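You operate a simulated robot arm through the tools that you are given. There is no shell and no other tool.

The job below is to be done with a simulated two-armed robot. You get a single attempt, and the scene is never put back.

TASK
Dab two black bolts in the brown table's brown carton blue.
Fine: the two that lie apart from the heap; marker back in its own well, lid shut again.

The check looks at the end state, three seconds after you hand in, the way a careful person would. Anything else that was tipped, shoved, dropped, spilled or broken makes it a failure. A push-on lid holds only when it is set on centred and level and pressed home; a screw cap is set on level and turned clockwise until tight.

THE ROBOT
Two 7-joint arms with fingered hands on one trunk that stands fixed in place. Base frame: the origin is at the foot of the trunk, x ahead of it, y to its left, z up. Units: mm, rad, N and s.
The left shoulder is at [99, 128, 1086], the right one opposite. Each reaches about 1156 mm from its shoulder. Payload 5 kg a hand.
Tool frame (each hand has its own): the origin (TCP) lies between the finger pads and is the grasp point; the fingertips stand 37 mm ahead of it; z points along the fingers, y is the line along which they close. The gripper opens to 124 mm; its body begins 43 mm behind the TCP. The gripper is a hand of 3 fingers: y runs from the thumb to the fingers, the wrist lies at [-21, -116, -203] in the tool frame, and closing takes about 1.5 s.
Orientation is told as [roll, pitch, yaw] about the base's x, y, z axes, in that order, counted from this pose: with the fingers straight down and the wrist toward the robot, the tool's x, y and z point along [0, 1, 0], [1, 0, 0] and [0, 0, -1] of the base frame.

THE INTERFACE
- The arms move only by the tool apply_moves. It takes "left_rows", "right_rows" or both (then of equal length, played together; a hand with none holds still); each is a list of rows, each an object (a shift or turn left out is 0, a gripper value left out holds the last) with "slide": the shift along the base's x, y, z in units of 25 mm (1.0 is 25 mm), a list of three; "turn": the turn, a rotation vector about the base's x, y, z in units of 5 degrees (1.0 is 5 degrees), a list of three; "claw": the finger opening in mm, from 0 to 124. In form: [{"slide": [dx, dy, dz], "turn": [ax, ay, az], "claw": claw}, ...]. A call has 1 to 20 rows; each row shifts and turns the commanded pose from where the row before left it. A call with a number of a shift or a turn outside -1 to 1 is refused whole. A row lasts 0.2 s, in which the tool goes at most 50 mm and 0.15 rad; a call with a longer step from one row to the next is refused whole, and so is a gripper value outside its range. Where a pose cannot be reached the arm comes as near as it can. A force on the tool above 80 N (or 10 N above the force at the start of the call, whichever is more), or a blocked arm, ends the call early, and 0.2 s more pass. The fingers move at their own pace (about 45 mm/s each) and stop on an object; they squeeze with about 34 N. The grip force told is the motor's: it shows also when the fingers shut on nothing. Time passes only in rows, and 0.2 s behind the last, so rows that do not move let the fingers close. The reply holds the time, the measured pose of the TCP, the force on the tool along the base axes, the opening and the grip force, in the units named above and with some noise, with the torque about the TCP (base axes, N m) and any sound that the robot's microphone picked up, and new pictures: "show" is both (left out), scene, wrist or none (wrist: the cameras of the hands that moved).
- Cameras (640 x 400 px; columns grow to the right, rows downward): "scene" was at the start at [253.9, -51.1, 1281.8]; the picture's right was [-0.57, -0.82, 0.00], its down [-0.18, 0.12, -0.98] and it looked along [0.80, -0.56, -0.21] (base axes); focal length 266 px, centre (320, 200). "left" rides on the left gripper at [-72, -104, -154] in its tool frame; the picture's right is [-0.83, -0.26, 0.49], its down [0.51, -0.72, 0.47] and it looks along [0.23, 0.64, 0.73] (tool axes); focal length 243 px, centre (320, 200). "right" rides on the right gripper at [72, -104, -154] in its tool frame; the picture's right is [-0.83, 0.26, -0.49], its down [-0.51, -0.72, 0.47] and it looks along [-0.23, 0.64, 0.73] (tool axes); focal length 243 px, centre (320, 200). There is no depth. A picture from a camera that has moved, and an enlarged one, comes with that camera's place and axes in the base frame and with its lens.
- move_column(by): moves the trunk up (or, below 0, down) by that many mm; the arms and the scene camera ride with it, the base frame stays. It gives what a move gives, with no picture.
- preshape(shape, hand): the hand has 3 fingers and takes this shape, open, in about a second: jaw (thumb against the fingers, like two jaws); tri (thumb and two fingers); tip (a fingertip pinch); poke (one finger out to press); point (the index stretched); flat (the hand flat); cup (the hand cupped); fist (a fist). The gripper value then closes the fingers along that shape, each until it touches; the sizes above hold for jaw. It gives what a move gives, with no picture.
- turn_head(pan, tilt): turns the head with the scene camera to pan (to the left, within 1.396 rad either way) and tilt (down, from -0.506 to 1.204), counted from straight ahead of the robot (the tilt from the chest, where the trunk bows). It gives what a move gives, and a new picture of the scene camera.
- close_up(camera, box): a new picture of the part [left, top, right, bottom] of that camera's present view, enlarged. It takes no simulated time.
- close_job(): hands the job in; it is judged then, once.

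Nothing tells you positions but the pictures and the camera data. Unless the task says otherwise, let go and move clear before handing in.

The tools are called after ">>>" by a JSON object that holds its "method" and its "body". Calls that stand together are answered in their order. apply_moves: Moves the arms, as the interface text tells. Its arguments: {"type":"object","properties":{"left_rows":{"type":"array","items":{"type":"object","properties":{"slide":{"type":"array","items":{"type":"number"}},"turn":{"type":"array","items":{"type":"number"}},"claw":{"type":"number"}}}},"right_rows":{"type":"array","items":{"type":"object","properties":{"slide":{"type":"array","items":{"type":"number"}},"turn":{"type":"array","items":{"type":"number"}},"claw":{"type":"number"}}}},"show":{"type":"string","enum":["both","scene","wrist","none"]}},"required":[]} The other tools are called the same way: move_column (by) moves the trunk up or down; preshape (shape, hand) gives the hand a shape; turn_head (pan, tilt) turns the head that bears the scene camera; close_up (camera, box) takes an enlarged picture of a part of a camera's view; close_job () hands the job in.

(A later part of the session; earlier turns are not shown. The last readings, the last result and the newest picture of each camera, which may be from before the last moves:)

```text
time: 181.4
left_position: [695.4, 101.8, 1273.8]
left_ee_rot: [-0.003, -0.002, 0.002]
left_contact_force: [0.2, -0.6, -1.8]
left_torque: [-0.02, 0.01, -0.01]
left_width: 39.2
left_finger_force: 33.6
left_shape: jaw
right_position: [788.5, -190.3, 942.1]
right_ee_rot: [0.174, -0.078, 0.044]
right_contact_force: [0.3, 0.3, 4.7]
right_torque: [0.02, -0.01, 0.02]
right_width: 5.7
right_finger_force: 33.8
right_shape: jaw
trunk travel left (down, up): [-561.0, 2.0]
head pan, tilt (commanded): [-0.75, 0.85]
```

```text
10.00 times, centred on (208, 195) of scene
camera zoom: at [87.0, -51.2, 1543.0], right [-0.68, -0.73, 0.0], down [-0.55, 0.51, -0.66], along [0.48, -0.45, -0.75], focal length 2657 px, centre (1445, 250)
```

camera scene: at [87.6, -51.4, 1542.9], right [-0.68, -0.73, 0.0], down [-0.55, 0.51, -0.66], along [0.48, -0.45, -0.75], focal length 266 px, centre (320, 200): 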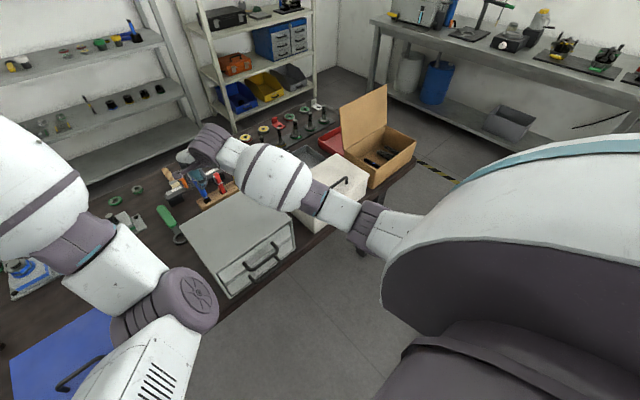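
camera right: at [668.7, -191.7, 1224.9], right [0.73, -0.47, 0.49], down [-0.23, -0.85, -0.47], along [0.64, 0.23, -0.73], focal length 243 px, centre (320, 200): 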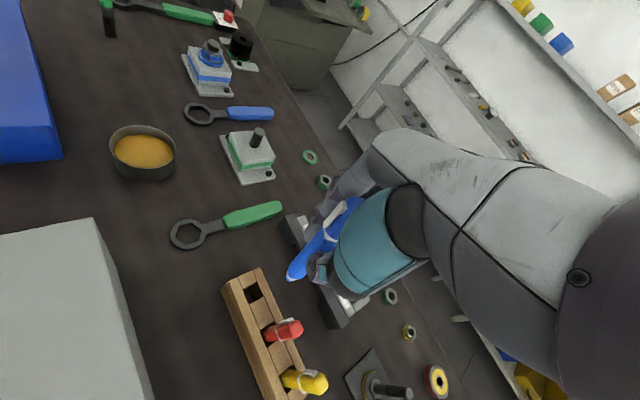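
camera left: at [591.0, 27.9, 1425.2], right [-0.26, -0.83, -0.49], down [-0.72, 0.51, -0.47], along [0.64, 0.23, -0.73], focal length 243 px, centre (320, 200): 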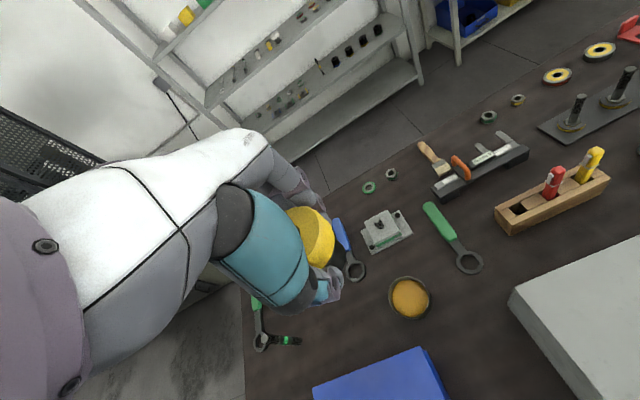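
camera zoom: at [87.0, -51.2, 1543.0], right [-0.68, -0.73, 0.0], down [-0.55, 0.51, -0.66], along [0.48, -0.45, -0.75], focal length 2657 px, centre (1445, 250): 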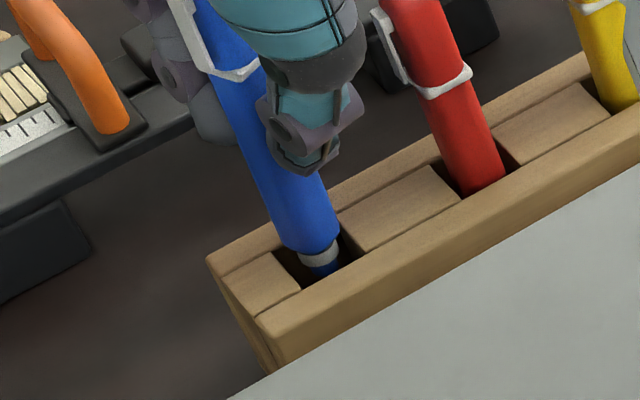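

The width of the marker's silhouette and the clip direction show that its slightly square body has turned about 30–35° in the grip, so it no longer fits the square well. I'll raise it and yaw the hand about −30° to square it up.

>>> {"method": "apply_moves", "body": {"right_rows": [{"slide": [0, 0, 0.5]}, {"slide": [0, 0, 0.9]}, {"slide": [0, 0, 0.9]}, {"slide": [0, 0, 0.9]}, {"turn": [0, 0, -0.8]}, {"turn": [0, 0, -0.8]}, {"turn": [0, 0, -0.8]}, {"turn": [0, 0, -0.8]}, {"turn": [0, 0, -0.8]}, {"turn": [0, 0, -0.8]}, {"turn": [0, 0, -0.8]}, {"turn": [0, 0, -0.8]}, {}], "show": "scene"}}

>>> {"method": "close_up", "body": {"camera": "scene", "box": [170, 120, 240, 210]}}

>>> {"method": "close_up", "body": {"camera": "left", "box": [490, 120, 570, 230]}}

>>> {"method": "close_up", "body": {"camera": "right", "box": [240, 180, 380, 320]}}

```text
time: 184.2
left_position: [696.4, 101.7, 1273.6]
left_ee_rot: [-0.001, -0.003, 0.002]
left_contact_force: [0.7, -0.2, -2.6]
left_torque: [0.01, -0.01, 0.0]
left_width: 39.2
left_finger_force: 34.2
left_shape: jaw
right_position: [789.1, -192.0, 1020.6]
right_ee_rot: [0.174, -0.077, -0.514]
right_contact_force: [0.1, -0.4, -1.6]
right_torque: [-0.01, 0.02, 0.0]
right_width: 5.5
right_finger_force: 34.1
right_shape: jaw
trunk travel left (down, up): [-561.0, 2.0]
head pan, tilt (commanded): [-0.75, 0.85]
camera scene: at [87.7, -51.7, 1542.8], right [-0.68, -0.73, 0.0], down [-0.55, 0.51, -0.66], along [0.48, -0.45, -0.75], focal length 266 px, centre (320, 200)
```

scene: 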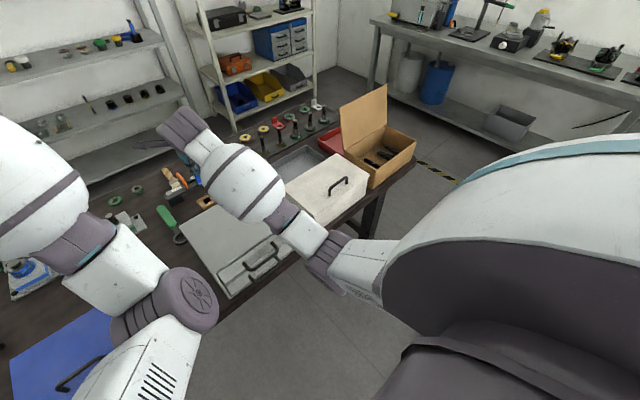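

```text
4.44 times, centred on (205, 165) of scene
camera zoom: at [87.7, -51.7, 1542.8], right [-0.68, -0.73, 0.0], down [-0.55, 0.51, -0.66], along [0.48, -0.45, -0.75], focal length 1181 px, centre (831, 356)
```

zoom: 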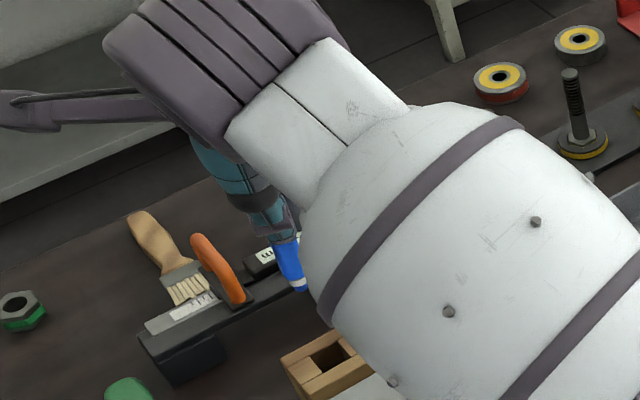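

```text
3.64 times, centred on (530, 175) of left
camera zoom: at [590.9, 27.7, 1425.3], right [-0.26, -0.83, -0.49], down [-0.72, 0.51, -0.47], along [0.64, 0.23, -0.73], focal length 882 px, centre (-444, 291)
```

zoom: 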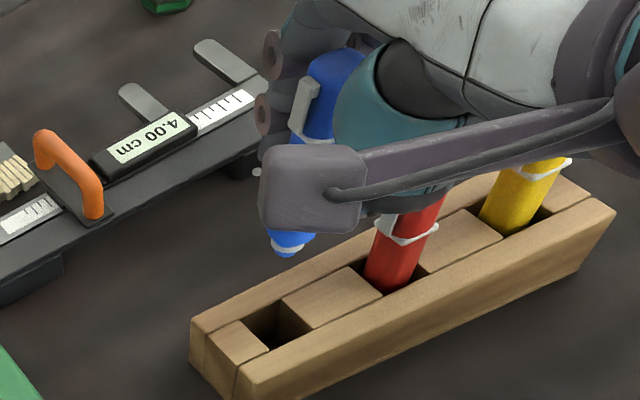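

```text
2.86 times, centred on (310, 250) of right
camera zoom: at [709.7, -93.5, 1177.7], right [-0.24, -0.9, 0.36], down [-0.8, -0.03, -0.6], along [0.56, -0.43, -0.71], focal length 693 px, centre (349, 57)
```

zoom: 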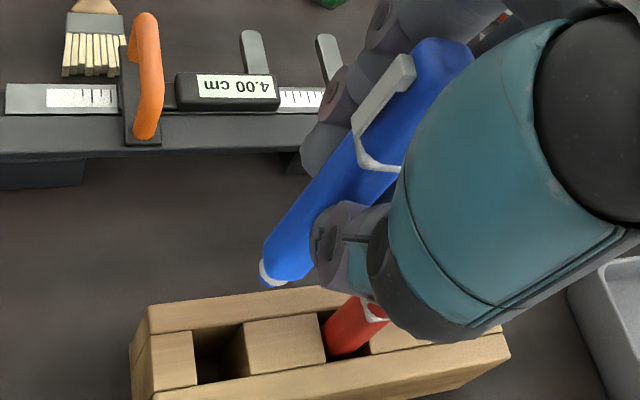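

The clip direction now matches the original. I'll shift (−6.5, +3.8) mm over the well per both cameras and descend.

>>> {"method": "apply_moves", "body": {"right_rows": [{"slide": [-0.13, 0.08, -0.5]}, {"slide": [-0.13, 0.07, -0.6]}, {"slide": [0, 0, -0.6]}, {"slide": [0, 0, -0.5]}, {}], "show": "none"}}

>>> {"method": "close_up", "body": {"camera": "right", "box": [250, 210, 330, 290]}}

>>> {"method": "close_up", "body": {"camera": "left", "box": [500, 150, 570, 240]}}

>>> {"method": "close_up", "body": {"camera": "scene", "box": [170, 140, 240, 220]}}

```text
time: 185.4
left_position: [694.9, 101.9, 1273.1]
left_ee_rot: [0.0, -0.003, 0.0]
left_contact_force: [0.3, -0.5, -2.3]
left_torque: [-0.03, 0.04, 0.0]
left_width: 39.6
left_finger_force: 33.8
left_shape: jaw
right_position: [783.9, -186.1, 966.3]
right_ee_rot: [0.173, -0.077, -0.516]
right_contact_force: [-0.5, 0.5, -0.7]
right_torque: [0.0, -0.01, -0.02]
right_width: 5.4
right_finger_force: 33.6
right_shape: jaw
trunk travel left (down, up): [-561.0, 2.0]
head pan, tilt (commanded): [-0.75, 0.85]
```

```text
5.00 times, centred on (290, 250) of right
camera zoom: at [703.0, -89.3, 1122.5], right [-0.24, -0.9, 0.36], down [-0.8, -0.03, -0.61], along [0.56, -0.43, -0.71], focal length 1213 px, centre (470, -50)
```

zoom: 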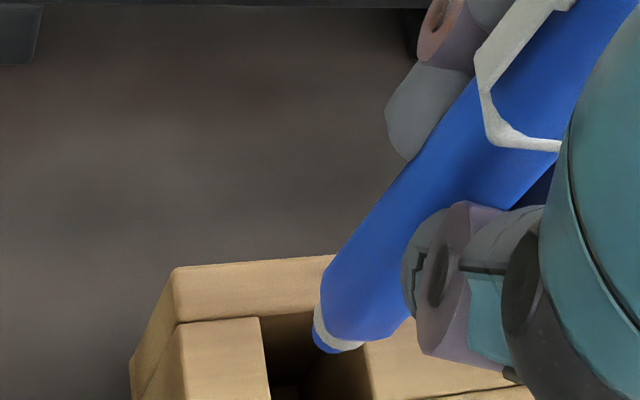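

```text
4.44 times, centred on (535, 195) of left
camera zoom: at [590.8, 27.9, 1425.4], right [-0.26, -0.83, -0.49], down [-0.72, 0.51, -0.47], along [0.64, 0.23, -0.73], focal length 1078 px, centre (-636, 222)
```

zoom: 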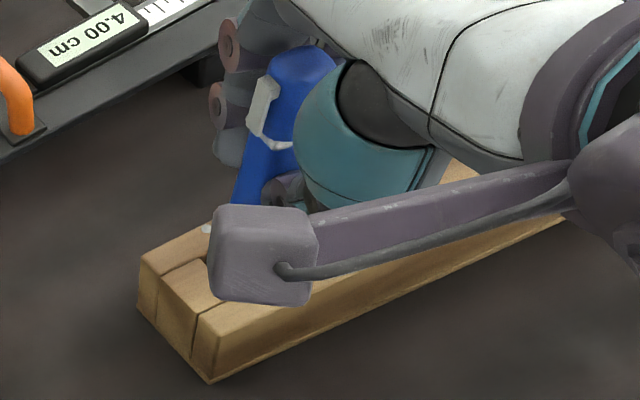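

```text
5.00 times, centred on (205, 180) of scene
camera zoom: at [87.6, -51.4, 1542.9], right [-0.68, -0.73, 0.0], down [-0.55, 0.51, -0.66], along [0.48, -0.45, -0.75], focal length 1328 px, centre (895, 300)
```

zoom: 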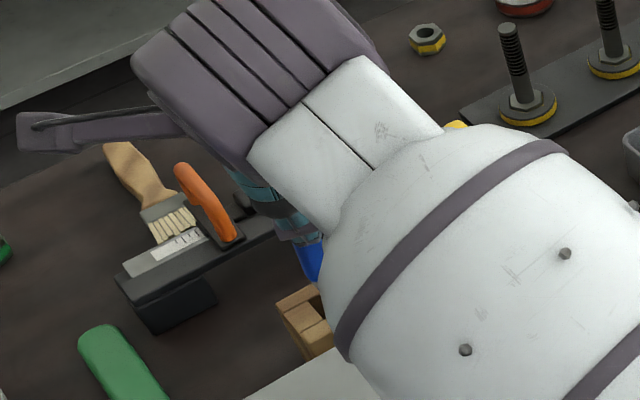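

>>> {"method": "close_up", "body": {"camera": "right", "box": [240, 225, 330, 315]}}

```text
4.44 times, centred on (285, 270) of right
camera zoom: at [703.0, -89.3, 1122.5], right [-0.24, -0.9, 0.36], down [-0.8, -0.03, -0.61], along [0.56, -0.43, -0.71], focal length 1078 px, centre (476, -111)
```

zoom: 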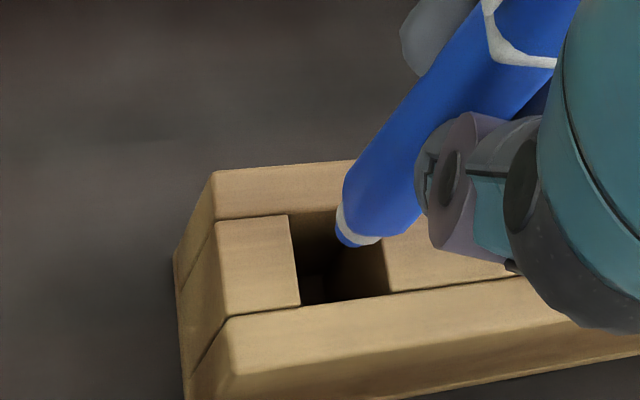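

>>> {"method": "apply_moves", "body": {"right_rows": [{"slide": [0.06, -0.045, -0.3]}, {"slide": [0, 0, -0.35]}, {}], "show": "none"}}

>>> {"method": "close_up", "body": {"camera": "right", "box": [240, 225, 330, 315]}}

```text
time: 186.2
left_position: [694.3, 101.2, 1272.8]
left_ee_rot: [0.001, -0.004, 0.002]
left_contact_force: [-0.5, 0.4, -2.4]
left_torque: [0.0, 0.03, 0.0]
left_width: 39.3
left_finger_force: 34.3
left_shape: jaw
right_position: [784.6, -188.1, 949.4]
right_ee_rot: [0.173, -0.077, -0.516]
right_contact_force: [-0.4, -0.3, 0.1]
right_torque: [0.01, -0.01, -0.05]
right_width: 5.5
right_finger_force: 34.0
right_shape: jaw
trunk travel left (down, up): [-561.0, 2.0]
head pan, tilt (commanded): [-0.75, 0.85]
```

```text
4.44 times, centred on (285, 270) of right
camera zoom: at [704.3, -90.7, 1107.0], right [-0.24, -0.9, 0.36], down [-0.8, -0.03, -0.6], along [0.56, -0.43, -0.71], focal length 1078 px, centre (476, -111)
```

zoom: 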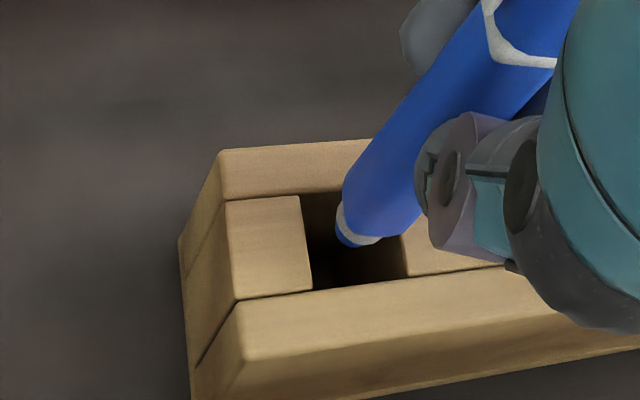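

The nib is now centred in the opening from the closest camera. I'll lower in small steps.

>>> {"method": "apply_moves", "body": {"right_rows": [{"slide": [0, 0, -0.16]}, {"slide": [0, 0, -0.12]}, {"slide": [0, 0, -0.1]}, {}], "show": "none"}}

>>> {"method": "close_up", "body": {"camera": "right", "box": [240, 225, 330, 315]}}

```text
time: 187.2
left_position: [694.3, 102.2, 1274.2]
left_ee_rot: [-0.001, -0.005, 0.002]
left_contact_force: [-0.3, 0.0, -2.6]
left_torque: [-0.03, 0.03, -0.03]
left_width: 39.4
left_finger_force: 33.9
left_shape: jaw
right_position: [783.6, -187.6, 942.4]
right_ee_rot: [0.173, -0.078, -0.514]
right_contact_force: [-1.0, 0.8, 6.6]
right_torque: [0.0, -0.06, 0.01]
right_width: 5.3
right_finger_force: 33.7
right_shape: jaw
trunk travel left (down, up): [-561.0, 2.0]
head pan, tilt (commanded): [-0.75, 0.85]
```

```text
4.44 times, centred on (285, 270) of right
camera zoom: at [704.1, -90.0, 1099.0], right [-0.24, -0.9, 0.36], down [-0.79, -0.03, -0.61], along [0.56, -0.43, -0.71], focal length 1078 px, centre (476, -111)
```

zoom: 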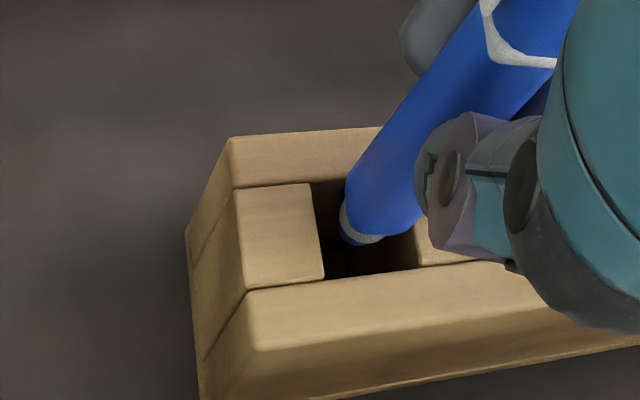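

The nib is clearly centred with gaps all round, yet contact occurs at the same height. I'll raise it and look straight into the well to see what's inside.

>>> {"method": "apply_moves", "body": {"right_rows": [{"slide": [0, 0, 0.5]}, {"slide": [0, 0, 0.9]}, {"slide": [0, 0, 0.9]}, {"slide": [0.3, 0, 0.9]}, {"slide": [0.5, 0, 0.3]}, {}], "show": "none"}}

>>> {"method": "close_up", "body": {"camera": "right", "box": [230, 260, 310, 340]}}

>>> {"method": "close_up", "body": {"camera": "left", "box": [500, 180, 570, 250]}}

```text
time: 188.6
left_position: [696.0, 101.8, 1272.8]
left_ee_rot: [0.0, -0.005, 0.001]
left_contact_force: [0.1, -0.1, -2.8]
left_torque: [-0.01, 0.03, 0.0]
left_width: 39.2
left_finger_force: 33.4
left_shape: jaw
right_position: [803.6, -189.1, 1027.7]
right_ee_rot: [0.173, -0.077, -0.513]
right_contact_force: [0.1, 0.1, -0.4]
right_torque: [-0.01, 0.02, 0.01]
right_width: 5.7
right_finger_force: 34.1
right_shape: jaw
trunk travel left (down, up): [-561.0, 2.0]
head pan, tilt (commanded): [-0.75, 0.85]
```

```text
5.00 times, centred on (270, 300) of right
camera zoom: at [724.0, -90.8, 1184.5], right [-0.24, -0.9, 0.36], down [-0.8, -0.03, -0.6], along [0.56, -0.43, -0.71], focal length 1213 px, centre (570, -300)
```

zoom: 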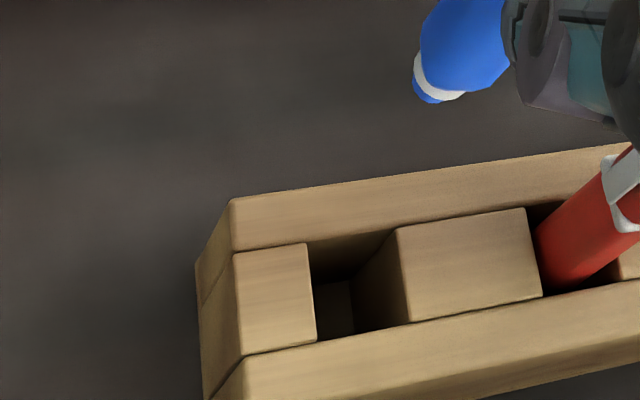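

```text
5.71 times, centred on (535, 215) of left
camera zoom: at [590.8, 27.8, 1425.1], right [-0.26, -0.83, -0.49], down [-0.72, 0.51, -0.47], along [0.64, 0.23, -0.73], focal length 1386 px, centre (-909, 114)
```

zoom: 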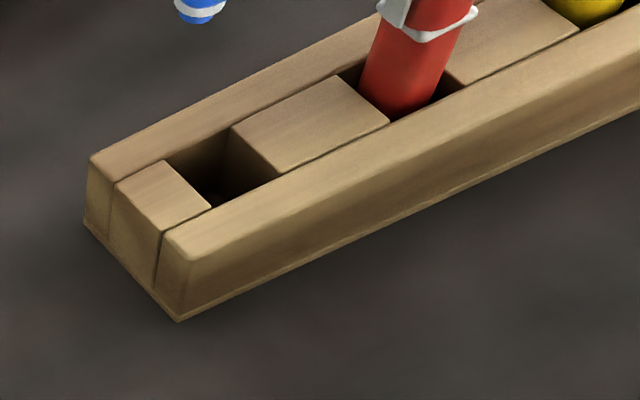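

The well is empty and about 43 mm deep, so the marker's body must be catching the edges. I'll examine the marker's cross-section and orientation in more detail, comparing it with the red marker in its well.

>>> {"method": "close_up", "body": {"camera": "right", "box": [310, 260, 380, 330]}}

>>> {"method": "close_up", "body": {"camera": "right", "box": [270, 170, 360, 260]}}

>>> {"method": "close_up", "body": {"camera": "left", "box": [500, 110, 570, 190]}}

>>> {"method": "close_up", "body": {"camera": "left", "box": [550, 150, 610, 220]}}

```text
5.71 times, centred on (345, 295) of right
camera zoom: at [724.0, -90.8, 1184.5], right [-0.24, -0.9, 0.36], down [-0.8, -0.03, -0.6], along [0.56, -0.43, -0.71], focal length 1386 px, centre (177, -343)
```

zoom: 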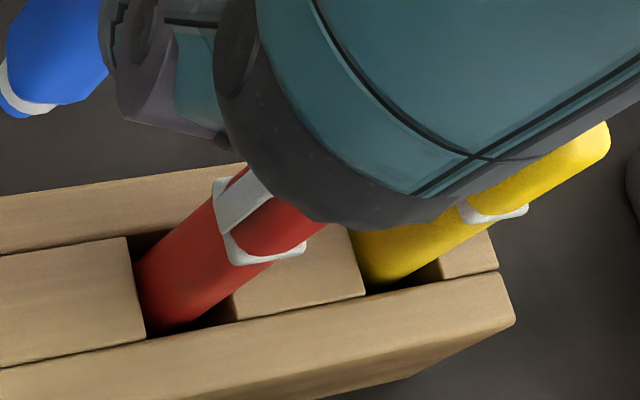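

```text
4.44 times, centred on (315, 215) of right
camera zoom: at [724.0, -90.8, 1184.5], right [-0.24, -0.9, 0.36], down [-0.8, -0.03, -0.6], along [0.56, -0.43, -0.71], focal length 1078 px, centre (342, 133)
```

zoom: 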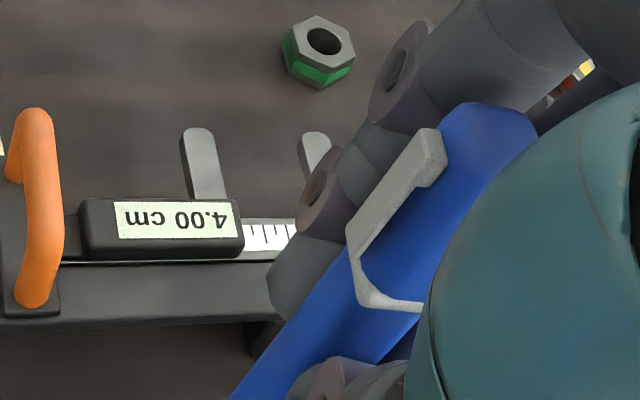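

```text
5.00 times, centred on (535, 150) of left
camera zoom: at [590.8, 27.8, 1425.1], right [-0.26, -0.83, -0.49], down [-0.72, 0.51, -0.47], along [0.64, 0.23, -0.73], focal length 1213 px, centre (-755, 450)
```

zoom: 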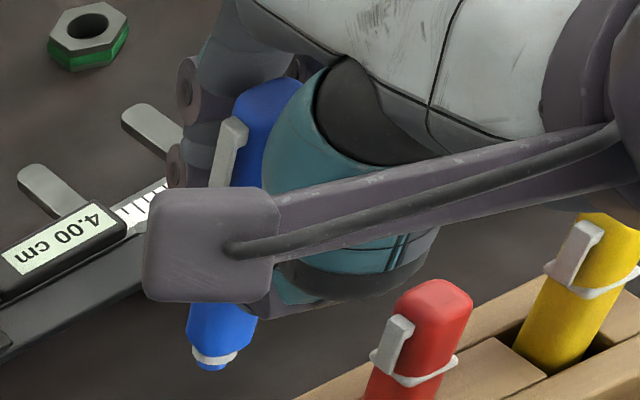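

```text
5.71 times, centred on (580, 185) of left
camera zoom: at [590.8, 27.8, 1425.1], right [-0.26, -0.83, -0.49], down [-0.72, 0.51, -0.47], along [0.64, 0.23, -0.73], focal length 1386 px, centre (-1166, 286)
```

zoom: 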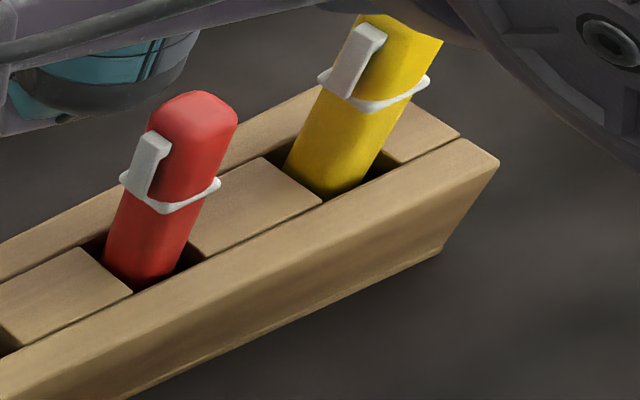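

The blue marker's orientation now matches the red one's (clip direction, faces). I'll go back over the well at this yaw and examine the body's alignment closely.

>>> {"method": "apply_moves", "body": {"right_rows": [{"slide": [-0.5, 0, -0.3]}, {"slide": [-0.3, 0.03, -0.9]}, {"slide": [0, 0, -0.9]}, {"slide": [0, 0, -0.8]}, {"slide": [0, 0, -0.2]}, {}], "show": "none"}}

>>> {"method": "close_up", "body": {"camera": "right", "box": [260, 225, 330, 295]}}

>>> {"method": "close_up", "body": {"camera": "right", "box": [250, 170, 370, 290]}}

```text
time: 190.0
left_position: [695.3, 101.7, 1273.0]
left_ee_rot: [-0.001, -0.004, 0.002]
left_contact_force: [1.0, 0.0, -3.2]
left_torque: [-0.04, 0.0, -0.01]
left_width: 39.6
left_finger_force: 34.4
left_shape: jaw
right_position: [784.3, -186.2, 950.0]
right_ee_rot: [0.173, -0.077, -0.516]
right_contact_force: [-0.7, -0.8, -1.5]
right_torque: [0.0, 0.01, -0.01]
right_width: 5.2
right_finger_force: 34.4
right_shape: jaw
trunk travel left (down, up): [-561.0, 2.0]
head pan, tilt (commanded): [-0.75, 0.85]
```

```text
5.71 times, centred on (295, 260) of right
camera zoom: at [705.5, -89.3, 1106.6], right [-0.24, -0.9, 0.36], down [-0.8, -0.03, -0.6], along [0.56, -0.43, -0.71], focal length 1386 px, centre (463, -143)
```

zoom: 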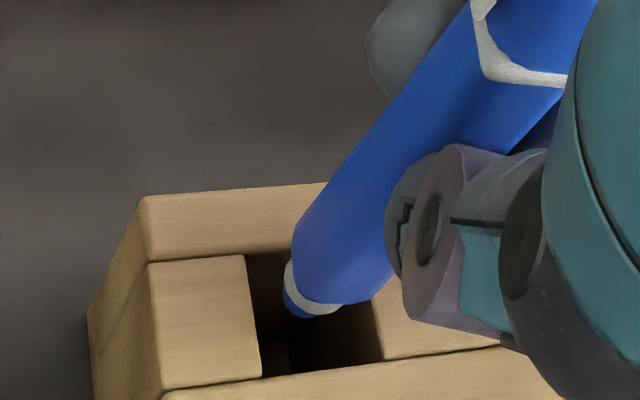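

```text
3.33 times, centred on (310, 230) of right
camera zoom: at [705.5, -89.3, 1106.6], right [-0.24, -0.9, 0.36], down [-0.8, -0.03, -0.6], along [0.56, -0.43, -0.71], focal length 809 px, centre (353, 100)
```

zoom: 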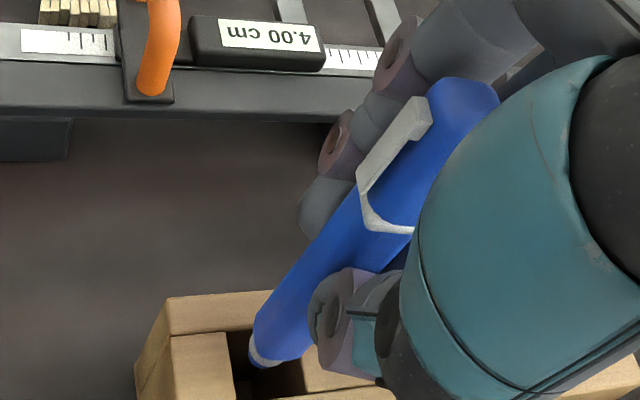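

The axis is about 2 mm to +y now, and torque hints say the back rail was the contact. I'll shift to roughly (782, −187.3) and test down in tiny steps.

>>> {"method": "apply_moves", "body": {"right_rows": [{"slide": [-0.09, -0.04, -0.16]}, {"slide": [0, 0, -0.08]}, {"slide": [0, 0, -0.08]}, {}], "show": "none"}}

>>> {"method": "apply_moves", "body": {"right_rows": [{"slide": [0, 0, -0.08]}, {}], "show": "none"}}

>>> {"method": "close_up", "body": {"camera": "right", "box": [260, 225, 330, 295]}}

```text
time: 191.0
left_position: [695.5, 102.4, 1272.7]
left_ee_rot: [0.0, -0.004, 0.002]
left_contact_force: [0.1, 0.2, -3.2]
left_torque: [-0.02, 0.03, 0.04]
left_width: 39.2
left_finger_force: 34.0
left_shape: jaw
right_position: [784.5, -187.8, 942.3]
right_ee_rot: [0.173, -0.079, -0.514]
right_contact_force: [0.3, -1.1, 3.1]
right_torque: [0.03, -0.04, -0.03]
right_width: 5.0
right_finger_force: 34.1
right_shape: jaw
trunk travel left (down, up): [-561.0, 2.0]
head pan, tilt (commanded): [-0.75, 0.85]
```

```text
time: 191.6
left_position: [694.3, 101.2, 1273.5]
left_ee_rot: [-0.001, -0.005, 0.002]
left_contact_force: [-0.8, -0.1, -2.9]
left_torque: [-0.01, 0.03, -0.02]
left_width: 39.1
left_finger_force: 33.9
left_shape: jaw
right_position: [783.4, -187.9, 942.5]
right_ee_rot: [0.174, -0.08, -0.515]
right_contact_force: [-1.3, 1.3, 9.0]
right_torque: [0.01, -0.09, 0.02]
right_width: 5.5
right_finger_force: 34.3
right_shape: jaw
trunk travel left (down, up): [-561.0, 2.0]
head pan, tilt (commanded): [-0.75, 0.85]
```

```text
5.71 times, centred on (295, 260) of right
camera zoom: at [702.9, -91.0, 1098.9], right [-0.24, -0.9, 0.36], down [-0.79, -0.03, -0.61], along [0.56, -0.43, -0.71], focal length 1386 px, centre (463, -143)
```

zoom: 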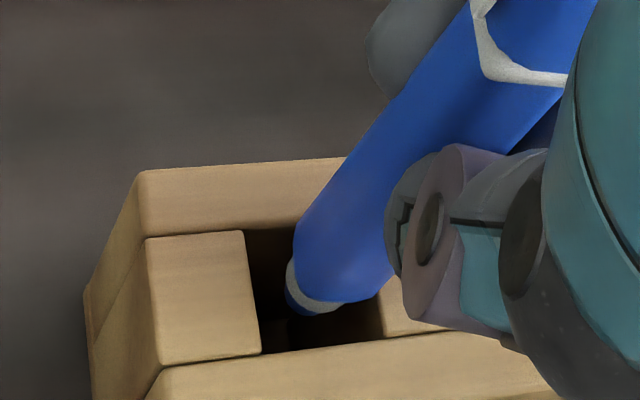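

The contact height never changes regardless of alignment. To find out whether the well is really the cause, I'll test the same height with the marker in free space just in front of the block.

>>> {"method": "apply_moves", "body": {"right_rows": [{"slide": [0, 0, 0.5]}, {"slide": [0, 0, 0.5]}, {"slide": [-0.8, 0, 0]}, {"slide": [-0.8, 0, 0]}, {"slide": [0, 0, -0.4]}, {"slide": [0, 0, -0.4]}, {}], "show": "none"}}

>>> {"method": "apply_moves", "body": {"right_rows": [{"slide": [0, 0, -0.3]}, {"slide": [0, 0, -0.3]}, {}], "show": "none"}}

>>> {"method": "close_up", "body": {"camera": "right", "box": [240, 180, 380, 320]}}

```text
time: 193.2
left_position: [694.8, 102.1, 1273.7]
left_ee_rot: [-0.001, -0.003, 0.003]
left_contact_force: [0.3, 0.1, -2.5]
left_torque: [-0.03, 0.01, 0.01]
left_width: 39.5
left_finger_force: 33.8
left_shape: jaw
right_position: [743.1, -187.4, 945.0]
right_ee_rot: [0.173, -0.078, -0.515]
right_contact_force: [-0.1, -0.2, 1.3]
right_torque: [0.01, 0.0, 0.02]
right_width: 5.4
right_finger_force: 33.8
right_shape: jaw
trunk travel left (down, up): [-561.0, 2.0]
head pan, tilt (commanded): [-0.75, 0.85]
```

```text
time: 194.0
left_position: [695.5, 100.7, 1273.3]
left_ee_rot: [0.0, -0.004, 0.002]
left_contact_force: [-0.3, -0.2, -2.3]
left_torque: [-0.02, 0.01, -0.02]
left_width: 39.4
left_finger_force: 33.9
left_shape: jaw
right_position: [743.6, -188.8, 932.1]
right_ee_rot: [0.175, -0.079, -0.513]
right_contact_force: [-0.7, -0.3, -0.3]
right_torque: [-0.02, -0.03, -0.03]
right_width: 5.4
right_finger_force: 33.9
right_shape: jaw
trunk travel left (down, up): [-561.0, 2.0]
head pan, tilt (commanded): [-0.75, 0.85]
```

```text
2.86 times, centred on (310, 250) of right
camera zoom: at [663.1, -90.9, 1087.2], right [-0.24, -0.9, 0.36], down [-0.8, -0.03, -0.6], along [0.56, -0.43, -0.71], focal length 693 px, centre (349, 57)
```

zoom: 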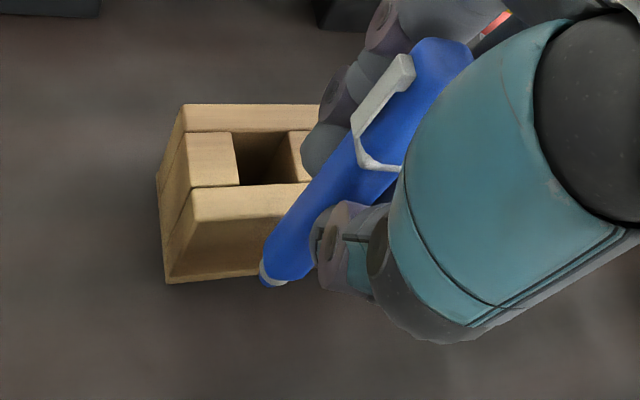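

No contact in free space, so it is the well. I'll calibrate the nib's height by gently touching it on the wooden spacer's top beside the well.

>>> {"method": "apply_moves", "body": {"right_rows": [{"slide": [0, 0, 0.6]}, {"slide": [0, 0, 0.6]}, {"slide": [0.8, 0.4, 0]}, {"slide": [0.8, 0.4, 0]}, {}], "show": "none"}}

>>> {"method": "close_up", "body": {"camera": "right", "box": [240, 205, 340, 305]}}

```text
time: 195.2
left_position: [695.2, 100.0, 1273.4]
left_ee_rot: [-0.001, -0.004, 0.002]
left_contact_force: [0.2, -1.0, -2.8]
left_torque: [0.0, -0.04, -0.01]
left_width: 38.9
left_finger_force: 34.3
left_shape: jaw
right_position: [782.1, -167.9, 962.6]
right_ee_rot: [0.173, -0.078, -0.515]
right_contact_force: [0.0, -0.1, 0.9]
right_torque: [-0.01, -0.03, -0.02]
right_width: 5.4
right_finger_force: 33.7
right_shape: jaw
trunk travel left (down, up): [-561.0, 2.0]
head pan, tilt (commanded): [-0.75, 0.85]
```

```text
4.00 times, centred on (290, 255) of right
camera zoom: at [702.5, -70.2, 1118.8], right [-0.24, -0.9, 0.36], down [-0.8, -0.03, -0.61], along [0.56, -0.43, -0.71], focal length 970 px, centre (440, -20)
```

zoom: 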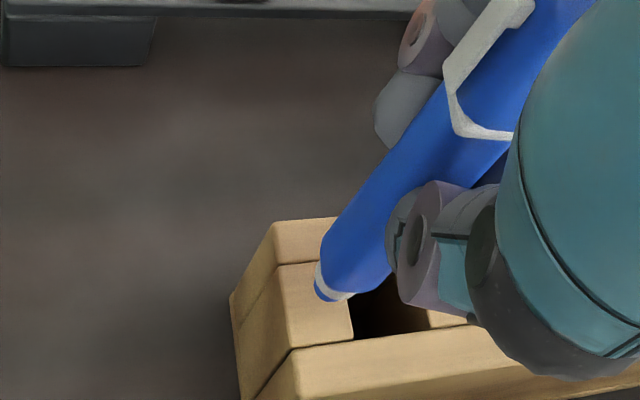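

I won't touch the nib to the wood, to avoid leaving a mark. The contact evidence points to the marker being a few mm too far toward the back rail, so I'll return over the well shifted about 3 mm toward −x and test again.

>>> {"method": "apply_moves", "body": {"right_rows": [{"slide": [-0.03, -0.4, 0]}, {"slide": [-0.04, -0.39, 0]}, {"slide": [0, 0, -0.4]}, {"slide": [0, 0, -0.3]}, {}], "show": "none"}}

>>> {"method": "close_up", "body": {"camera": "right", "box": [255, 225, 325, 295]}}

```text
time: 196.4
left_position: [695.0, 102.6, 1273.3]
left_ee_rot: [0.0, -0.002, 0.0]
left_contact_force: [0.1, -0.5, -2.5]
left_torque: [0.0, 0.02, 0.0]
left_width: 39.1
left_finger_force: 34.3
left_shape: jaw
right_position: [781.3, -189.3, 942.3]
right_ee_rot: [0.172, -0.075, -0.515]
right_contact_force: [0.4, 0.3, 1.0]
right_torque: [0.02, -0.03, -0.02]
right_width: 5.7
right_finger_force: 33.6
right_shape: jaw
trunk travel left (down, up): [-561.0, 2.0]
head pan, tilt (commanded): [-0.75, 0.85]
```

```text
5.71 times, centred on (290, 260) of right
camera zoom: at [701.4, -91.5, 1099.6], right [-0.24, -0.9, 0.36], down [-0.8, -0.03, -0.6], along [0.56, -0.43, -0.71], focal length 1386 px, centre (491, -143)
```

zoom: 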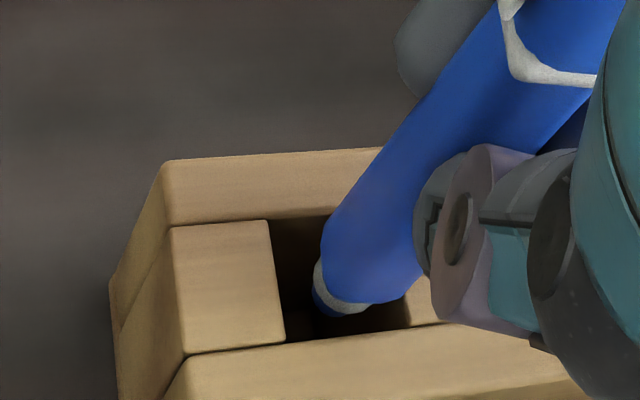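

No contact yet at this height. I'll continue lower in small steps.

>>> {"method": "apply_moves", "body": {"right_rows": [{"slide": [0, 0, -0.08]}, {}], "show": "none"}}

>>> {"method": "apply_moves", "body": {"right_rows": [{"slide": [0, 0, -0.08]}, {}], "show": "none"}}

```text
time: 197.0
left_position: [694.9, 102.0, 1273.5]
left_ee_rot: [0.001, -0.005, 0.001]
left_contact_force: [0.4, 0.6, -2.6]
left_torque: [-0.02, 0.0, -0.01]
left_width: 39.3
left_finger_force: 33.9
left_shape: jaw
right_position: [781.0, -187.4, 943.1]
right_ee_rot: [0.173, -0.078, -0.513]
right_contact_force: [-1.2, 0.3, 6.8]
right_torque: [0.0, -0.03, -0.01]
right_width: 5.2
right_finger_force: 34.4
right_shape: jaw
trunk travel left (down, up): [-561.0, 2.0]
head pan, tilt (commanded): [-0.75, 0.85]
```

```text
time: 197.6
left_position: [693.3, 103.0, 1275.3]
left_ee_rot: [0.0, -0.006, 0.0]
left_contact_force: [0.2, 0.3, -3.6]
left_torque: [-0.05, 0.04, 0.0]
left_width: 39.3
left_finger_force: 34.6
left_shape: jaw
right_position: [779.8, -188.0, 941.7]
right_ee_rot: [0.174, -0.08, -0.514]
right_contact_force: [1.1, 0.5, 13.6]
right_torque: [0.06, -0.16, 0.03]
right_width: 5.2
right_finger_force: 34.2
right_shape: jaw
trunk travel left (down, up): [-561.0, 2.0]
head pan, tilt (commanded): [-0.75, 0.85]
```

Now it's the front/right corner, so the x window is between these two and the marker should go toward +y. I'll try (782.3, −185.3).

>>> {"method": "apply_moves", "body": {"right_rows": [{"slide": [0, 0, 0.24]}, {"slide": [0.06, 0.1, 0]}, {"slide": [0, 0, -0.08]}, {}], "show": "none"}}

>>> {"method": "apply_moves", "body": {"right_rows": [{"slide": [0, 0, -0.08]}, {"slide": [0, 0, -0.06]}, {}], "show": "none"}}

>>> {"method": "close_up", "body": {"camera": "right", "box": [255, 225, 325, 295]}}

```text
time: 198.6
left_position: [696.5, 102.1, 1271.3]
left_ee_rot: [-0.002, -0.005, 0.002]
left_contact_force: [-0.3, -0.4, -2.9]
left_torque: [-0.01, 0.01, 0.01]
left_width: 39.4
left_finger_force: 34.1
left_shape: jaw
right_position: [782.3, -185.4, 943.3]
right_ee_rot: [0.169, -0.077, -0.512]
right_contact_force: [-0.2, -0.5, -0.5]
right_torque: [-0.01, 0.0, 0.02]
right_width: 5.3
right_finger_force: 34.2
right_shape: jaw
trunk travel left (down, up): [-561.0, 2.0]
head pan, tilt (commanded): [-0.75, 0.85]
```

```text
time: 199.4
left_position: [694.2, 100.8, 1273.1]
left_ee_rot: [-0.001, -0.003, -0.001]
left_contact_force: [-0.1, -0.2, -2.7]
left_torque: [-0.04, -0.02, 0.04]
left_width: 39.3
left_finger_force: 34.4
left_shape: jaw
right_position: [781.6, -185.2, 939.0]
right_ee_rot: [0.174, -0.077, -0.513]
right_contact_force: [-0.6, -0.3, -0.4]
right_torque: [-0.02, 0.04, 0.04]
right_width: 5.5
right_finger_force: 33.8
right_shape: jaw
trunk travel left (down, up): [-561.0, 2.0]
head pan, tilt (commanded): [-0.75, 0.85]
```

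```text
5.71 times, centred on (290, 260) of right
camera zoom: at [702.2, -87.7, 1096.3], right [-0.24, -0.9, 0.36], down [-0.8, -0.03, -0.6], along [0.56, -0.43, -0.71], focal length 1386 px, centre (491, -143)
```

zoom: 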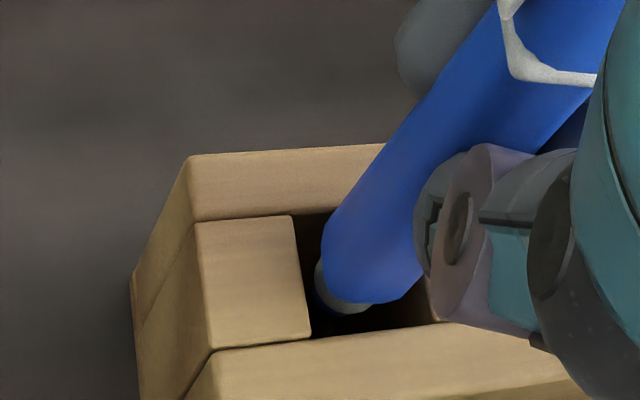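

It passed the barrier: z=939 with no force. I'll continue down slowly.

>>> {"method": "apply_moves", "body": {"right_rows": [{"slide": [0, 0, -0.1]}, {"slide": [0, 0, -0.1]}, {}], "show": "none"}}

>>> {"method": "apply_moves", "body": {"right_rows": [{"slide": [0, 0, -0.1]}, {"slide": [0, 0, -0.1]}, {}], "show": "none"}}

```text
time: 200.2
left_position: [695.3, 102.3, 1273.0]
left_ee_rot: [0.001, -0.003, 0.001]
left_contact_force: [-0.4, -0.9, -3.6]
left_torque: [-0.01, 0.02, -0.03]
left_width: 39.3
left_finger_force: 34.6
left_shape: jaw
right_position: [781.4, -185.4, 935.8]
right_ee_rot: [0.173, -0.076, -0.515]
right_contact_force: [-0.7, 0.8, 0.5]
right_torque: [0.01, -0.01, 0.0]
right_width: 5.8
right_finger_force: 33.7
right_shape: jaw
trunk travel left (down, up): [-561.0, 2.0]
head pan, tilt (commanded): [-0.75, 0.85]
```

```text
time: 201.0
left_position: [696.7, 101.2, 1272.1]
left_ee_rot: [0.001, -0.005, 0.002]
left_contact_force: [-0.4, -0.2, -2.4]
left_torque: [-0.01, 0.02, -0.02]
left_width: 39.1
left_finger_force: 34.2
left_shape: jaw
right_position: [782.6, -186.6, 929.1]
right_ee_rot: [0.173, -0.078, -0.514]
right_contact_force: [0.2, -0.4, -0.8]
right_torque: [-0.02, -0.01, -0.02]
right_width: 5.4
right_finger_force: 33.5
right_shape: jaw
trunk travel left (down, up): [-561.0, 2.0]
head pan, tilt (commanded): [-0.75, 0.85]
```

The marker is sliding into the well freely. I'll continue in 4–5 mm steps while watching for force and body shift.

>>> {"method": "apply_moves", "body": {"right_rows": [{"slide": [0, 0, -0.12]}, {"slide": [0, 0, -0.12]}, {}], "show": "none"}}

>>> {"method": "apply_moves", "body": {"right_rows": [{"slide": [0, 0, -0.12]}, {"slide": [0, 0, -0.08]}, {}], "show": "none"}}

>>> {"method": "close_up", "body": {"camera": "right", "box": [240, 180, 380, 320]}}

```text
time: 201.8
left_position: [695.2, 101.8, 1272.9]
left_ee_rot: [0.002, -0.004, 0.001]
left_contact_force: [0.2, 1.1, -2.5]
left_torque: [-0.04, 0.04, 0.02]
left_width: 39.4
left_finger_force: 33.9
left_shape: jaw
right_position: [783.0, -185.3, 923.9]
right_ee_rot: [0.174, -0.077, -0.514]
right_contact_force: [0.1, -0.3, -0.2]
right_torque: [-0.01, 0.0, -0.01]
right_width: 5.4
right_finger_force: 34.1
right_shape: jaw
trunk travel left (down, up): [-561.0, 2.0]
head pan, tilt (commanded): [-0.75, 0.85]
```

```text
time: 202.6
left_position: [695.1, 101.9, 1275.8]
left_ee_rot: [0.0, -0.007, 0.001]
left_contact_force: [0.4, -0.3, -3.2]
left_torque: [-0.05, 0.0, 0.01]
left_width: 39.3
left_finger_force: 33.9
left_shape: jaw
right_position: [783.6, -185.8, 924.1]
right_ee_rot: [0.176, -0.083, -0.515]
right_contact_force: [-2.5, -0.7, 1.0]
right_torque: [0.02, 0.14, 0.01]
right_width: 5.5
right_finger_force: 33.8
right_shape: jaw
trunk travel left (down, up): [-561.0, 2.0]
head pan, tilt (commanded): [-0.75, 0.85]
```

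```text
2.86 times, centred on (310, 250) of right
camera zoom: at [703.1, -89.1, 1080.2], right [-0.24, -0.9, 0.36], down [-0.79, -0.03, -0.61], along [0.56, -0.43, -0.71], focal length 693 px, centre (349, 57)
```

zoom: 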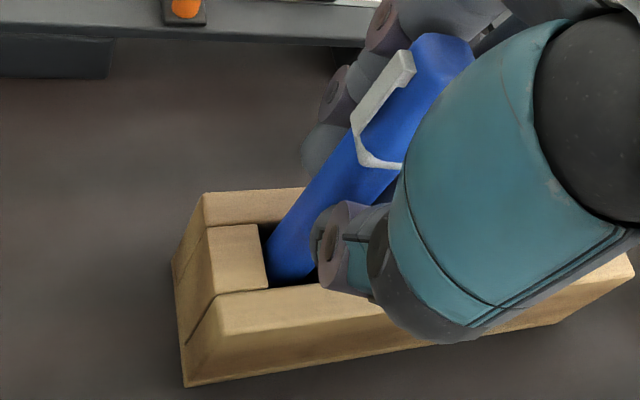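

The marker is deep in the well now; the forearm limits further lowering, so I'll back off that last bit and open the fingers gently to let it settle.

>>> {"method": "apply_moves", "body": {"right_rows": [{"slide": [0, 0, 0.2]}, {"claw": 8}, {"claw": 10}, {"claw": 12}, {}], "show": "none"}}

>>> {"method": "close_up", "body": {"camera": "right", "box": [240, 180, 380, 320]}}

>>> {"method": "close_up", "body": {"camera": "left", "box": [490, 140, 590, 250]}}

```text
time: 203.8
left_position: [694.2, 100.7, 1272.5]
left_ee_rot: [0.002, -0.003, 0.004]
left_contact_force: [0.3, 1.0, -3.3]
left_torque: [0.02, 0.02, -0.01]
left_width: 39.5
left_finger_force: 33.8
left_shape: jaw
right_position: [781.7, -186.5, 923.0]
right_ee_rot: [0.172, -0.079, -0.514]
right_contact_force: [0.0, -0.8, -0.5]
right_torque: [-0.01, -0.03, 0.0]
right_width: 11.7
right_finger_force: 0.0
right_shape: jaw
trunk travel left (down, up): [-561.0, 2.0]
head pan, tilt (commanded): [-0.75, 0.85]
```

```text
2.86 times, centred on (310, 250) of right
camera zoom: at [701.8, -89.0, 1080.3], right [-0.24, -0.9, 0.36], down [-0.8, -0.03, -0.61], along [0.56, -0.43, -0.71], focal length 693 px, centre (349, 57)
```

zoom: 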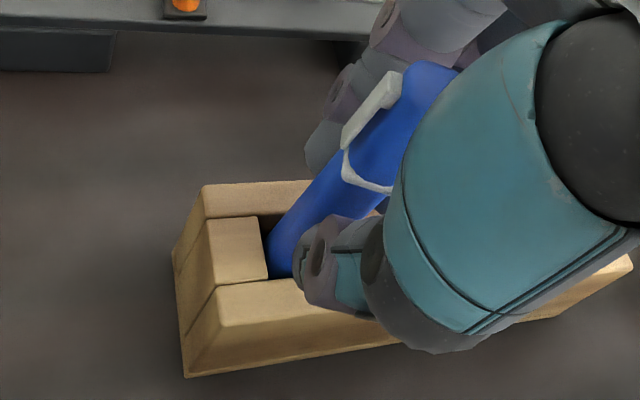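

```text
3.64 times, centred on (540, 195) of left
camera zoom: at [590.0, 26.6, 1425.6], right [-0.26, -0.83, -0.49], down [-0.72, 0.51, -0.47], along [0.64, 0.23, -0.73], focal length 882 px, centre (-480, 218)
```

zoom: 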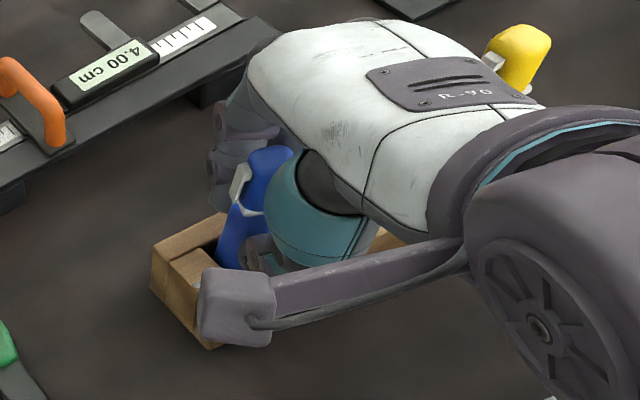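

The marker dropped into the well. I'll open a bit more and withdraw straight up, checking that it stays.

>>> {"method": "apply_moves", "body": {"right_rows": [{"claw": 20}, {"claw": 30}, {"claw": 32}, {"slide": [0, 0, 0.3]}, {"slide": [0, 0, 0.4]}, {}], "show": "none"}}

>>> {"method": "close_up", "body": {"camera": "right", "box": [240, 180, 380, 320]}}

>>> {"method": "close_up", "body": {"camera": "left", "box": [490, 140, 590, 250]}}

```text
time: 205.2
left_position: [696.1, 101.4, 1272.4]
left_ee_rot: [0.0, -0.003, 0.004]
left_contact_force: [-0.1, -0.2, -3.0]
left_torque: [0.02, 0.03, -0.01]
left_width: 39.3
left_finger_force: 34.3
left_shape: jaw
right_position: [781.6, -185.5, 940.4]
right_ee_rot: [0.172, -0.075, -0.513]
right_contact_force: [0.4, 0.6, 0.6]
right_torque: [0.03, -0.04, 0.01]
right_width: 31.5
right_finger_force: 0.1
right_shape: jaw
trunk travel left (down, up): [-561.0, 2.0]
head pan, tilt (commanded): [-0.75, 0.85]
```

```text
2.86 times, centred on (310, 250) of right
camera zoom: at [702.1, -87.8, 1096.9], right [-0.24, -0.9, 0.36], down [-0.8, -0.03, -0.6], along [0.56, -0.43, -0.71], focal length 693 px, centre (349, 57)
```

zoom: 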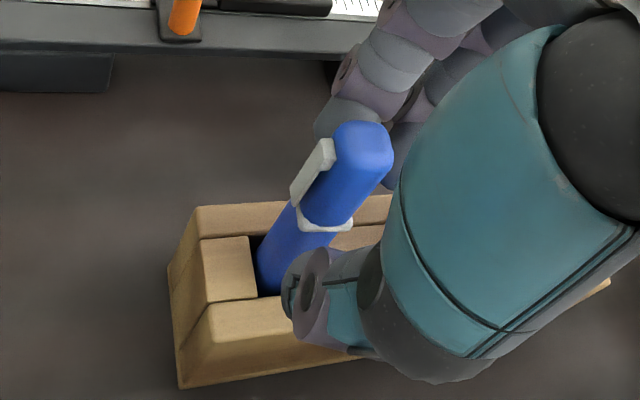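

```text
3.64 times, centred on (540, 195) of left
camera zoom: at [590.8, 28.0, 1425.1], right [-0.26, -0.83, -0.49], down [-0.72, 0.51, -0.47], along [0.64, 0.23, -0.73], focal length 882 px, centre (-480, 218)
```

zoom: 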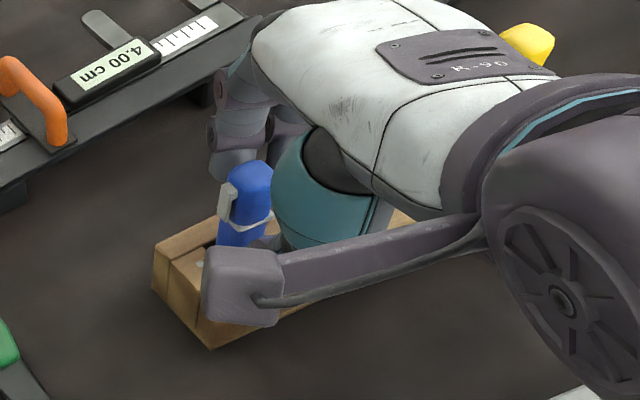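

The marker is seated and free of the fingers. I'll continue straight up to clear it.

>>> {"method": "apply_moves", "body": {"right_rows": [{"slide": [0, 0, 0.5]}, {"slide": [0, 0, 0.7]}, {"slide": [0, 0, 0.9]}, {"slide": [0, 0, 0.9]}, {"slide": [0, 0, 0.9]}, {"slide": [0, 0, 0.9]}, {"slide": [0, 0, 0.9]}, {}], "show": "scene"}}

>>> {"method": "close_up", "body": {"camera": "left", "box": [490, 140, 610, 250]}}

>>> {"method": "close_up", "body": {"camera": "right", "box": [220, 240, 360, 380]}}

```text
time: 207.0
left_position: [695.3, 100.8, 1272.7]
left_ee_rot: [-0.001, -0.003, 0.003]
left_contact_force: [0.7, -0.2, -3.1]
left_torque: [-0.03, 0.03, 0.01]
left_width: 39.4
left_finger_force: 33.7
left_shape: jaw
right_position: [781.5, -185.4, 1082.3]
right_ee_rot: [0.173, -0.077, -0.516]
right_contact_force: [0.5, -0.7, 0.4]
right_torque: [-0.02, -0.01, -0.01]
right_width: 31.9
right_finger_force: 0.1
right_shape: jaw
trunk travel left (down, up): [-561.0, 2.0]
head pan, tilt (commanded): [-0.75, 0.85]
camera scene: at [87.9, -51.5, 1542.8], right [-0.68, -0.73, 0.0], down [-0.55, 0.51, -0.66], along [0.48, -0.45, -0.75], focal length 266 px, centre (320, 200)
```

scene: 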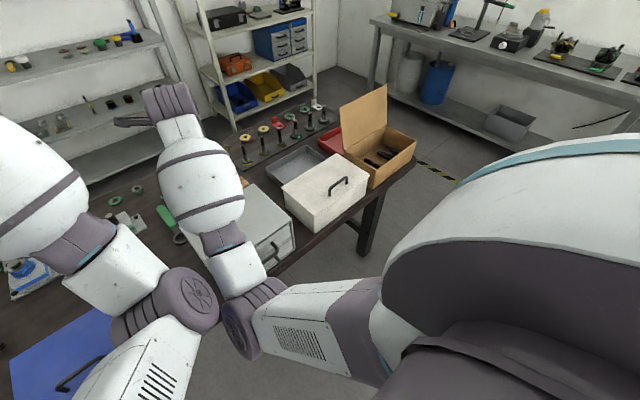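

```text
3.64 times, centred on (550, 195) of left
camera zoom: at [591.1, 27.9, 1424.9], right [-0.26, -0.83, -0.49], down [-0.72, 0.51, -0.47], along [0.64, 0.23, -0.73], focal length 882 px, centre (-516, 218)
```

zoom: 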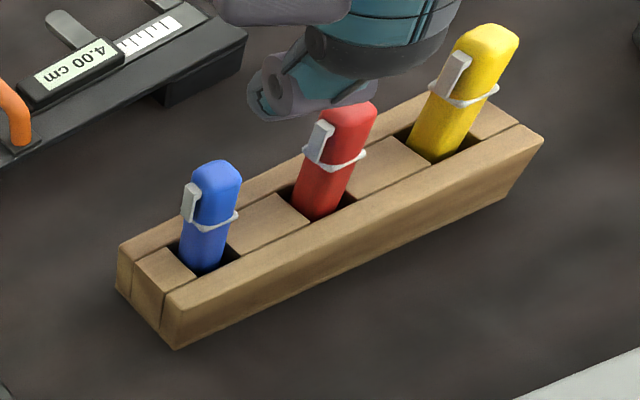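

```text
2.86 times, centred on (290, 310) of right
camera zoom: at [702.3, -88.2, 1239.9], right [-0.24, -0.9, 0.36], down [-0.8, -0.03, -0.6], along [0.56, -0.43, -0.71], focal length 693 px, centre (406, -114)
```

zoom: 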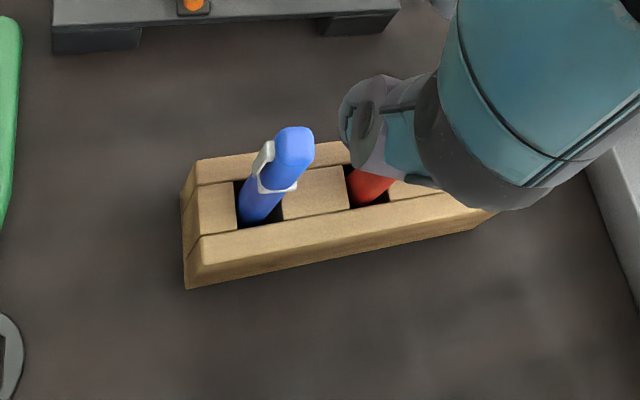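

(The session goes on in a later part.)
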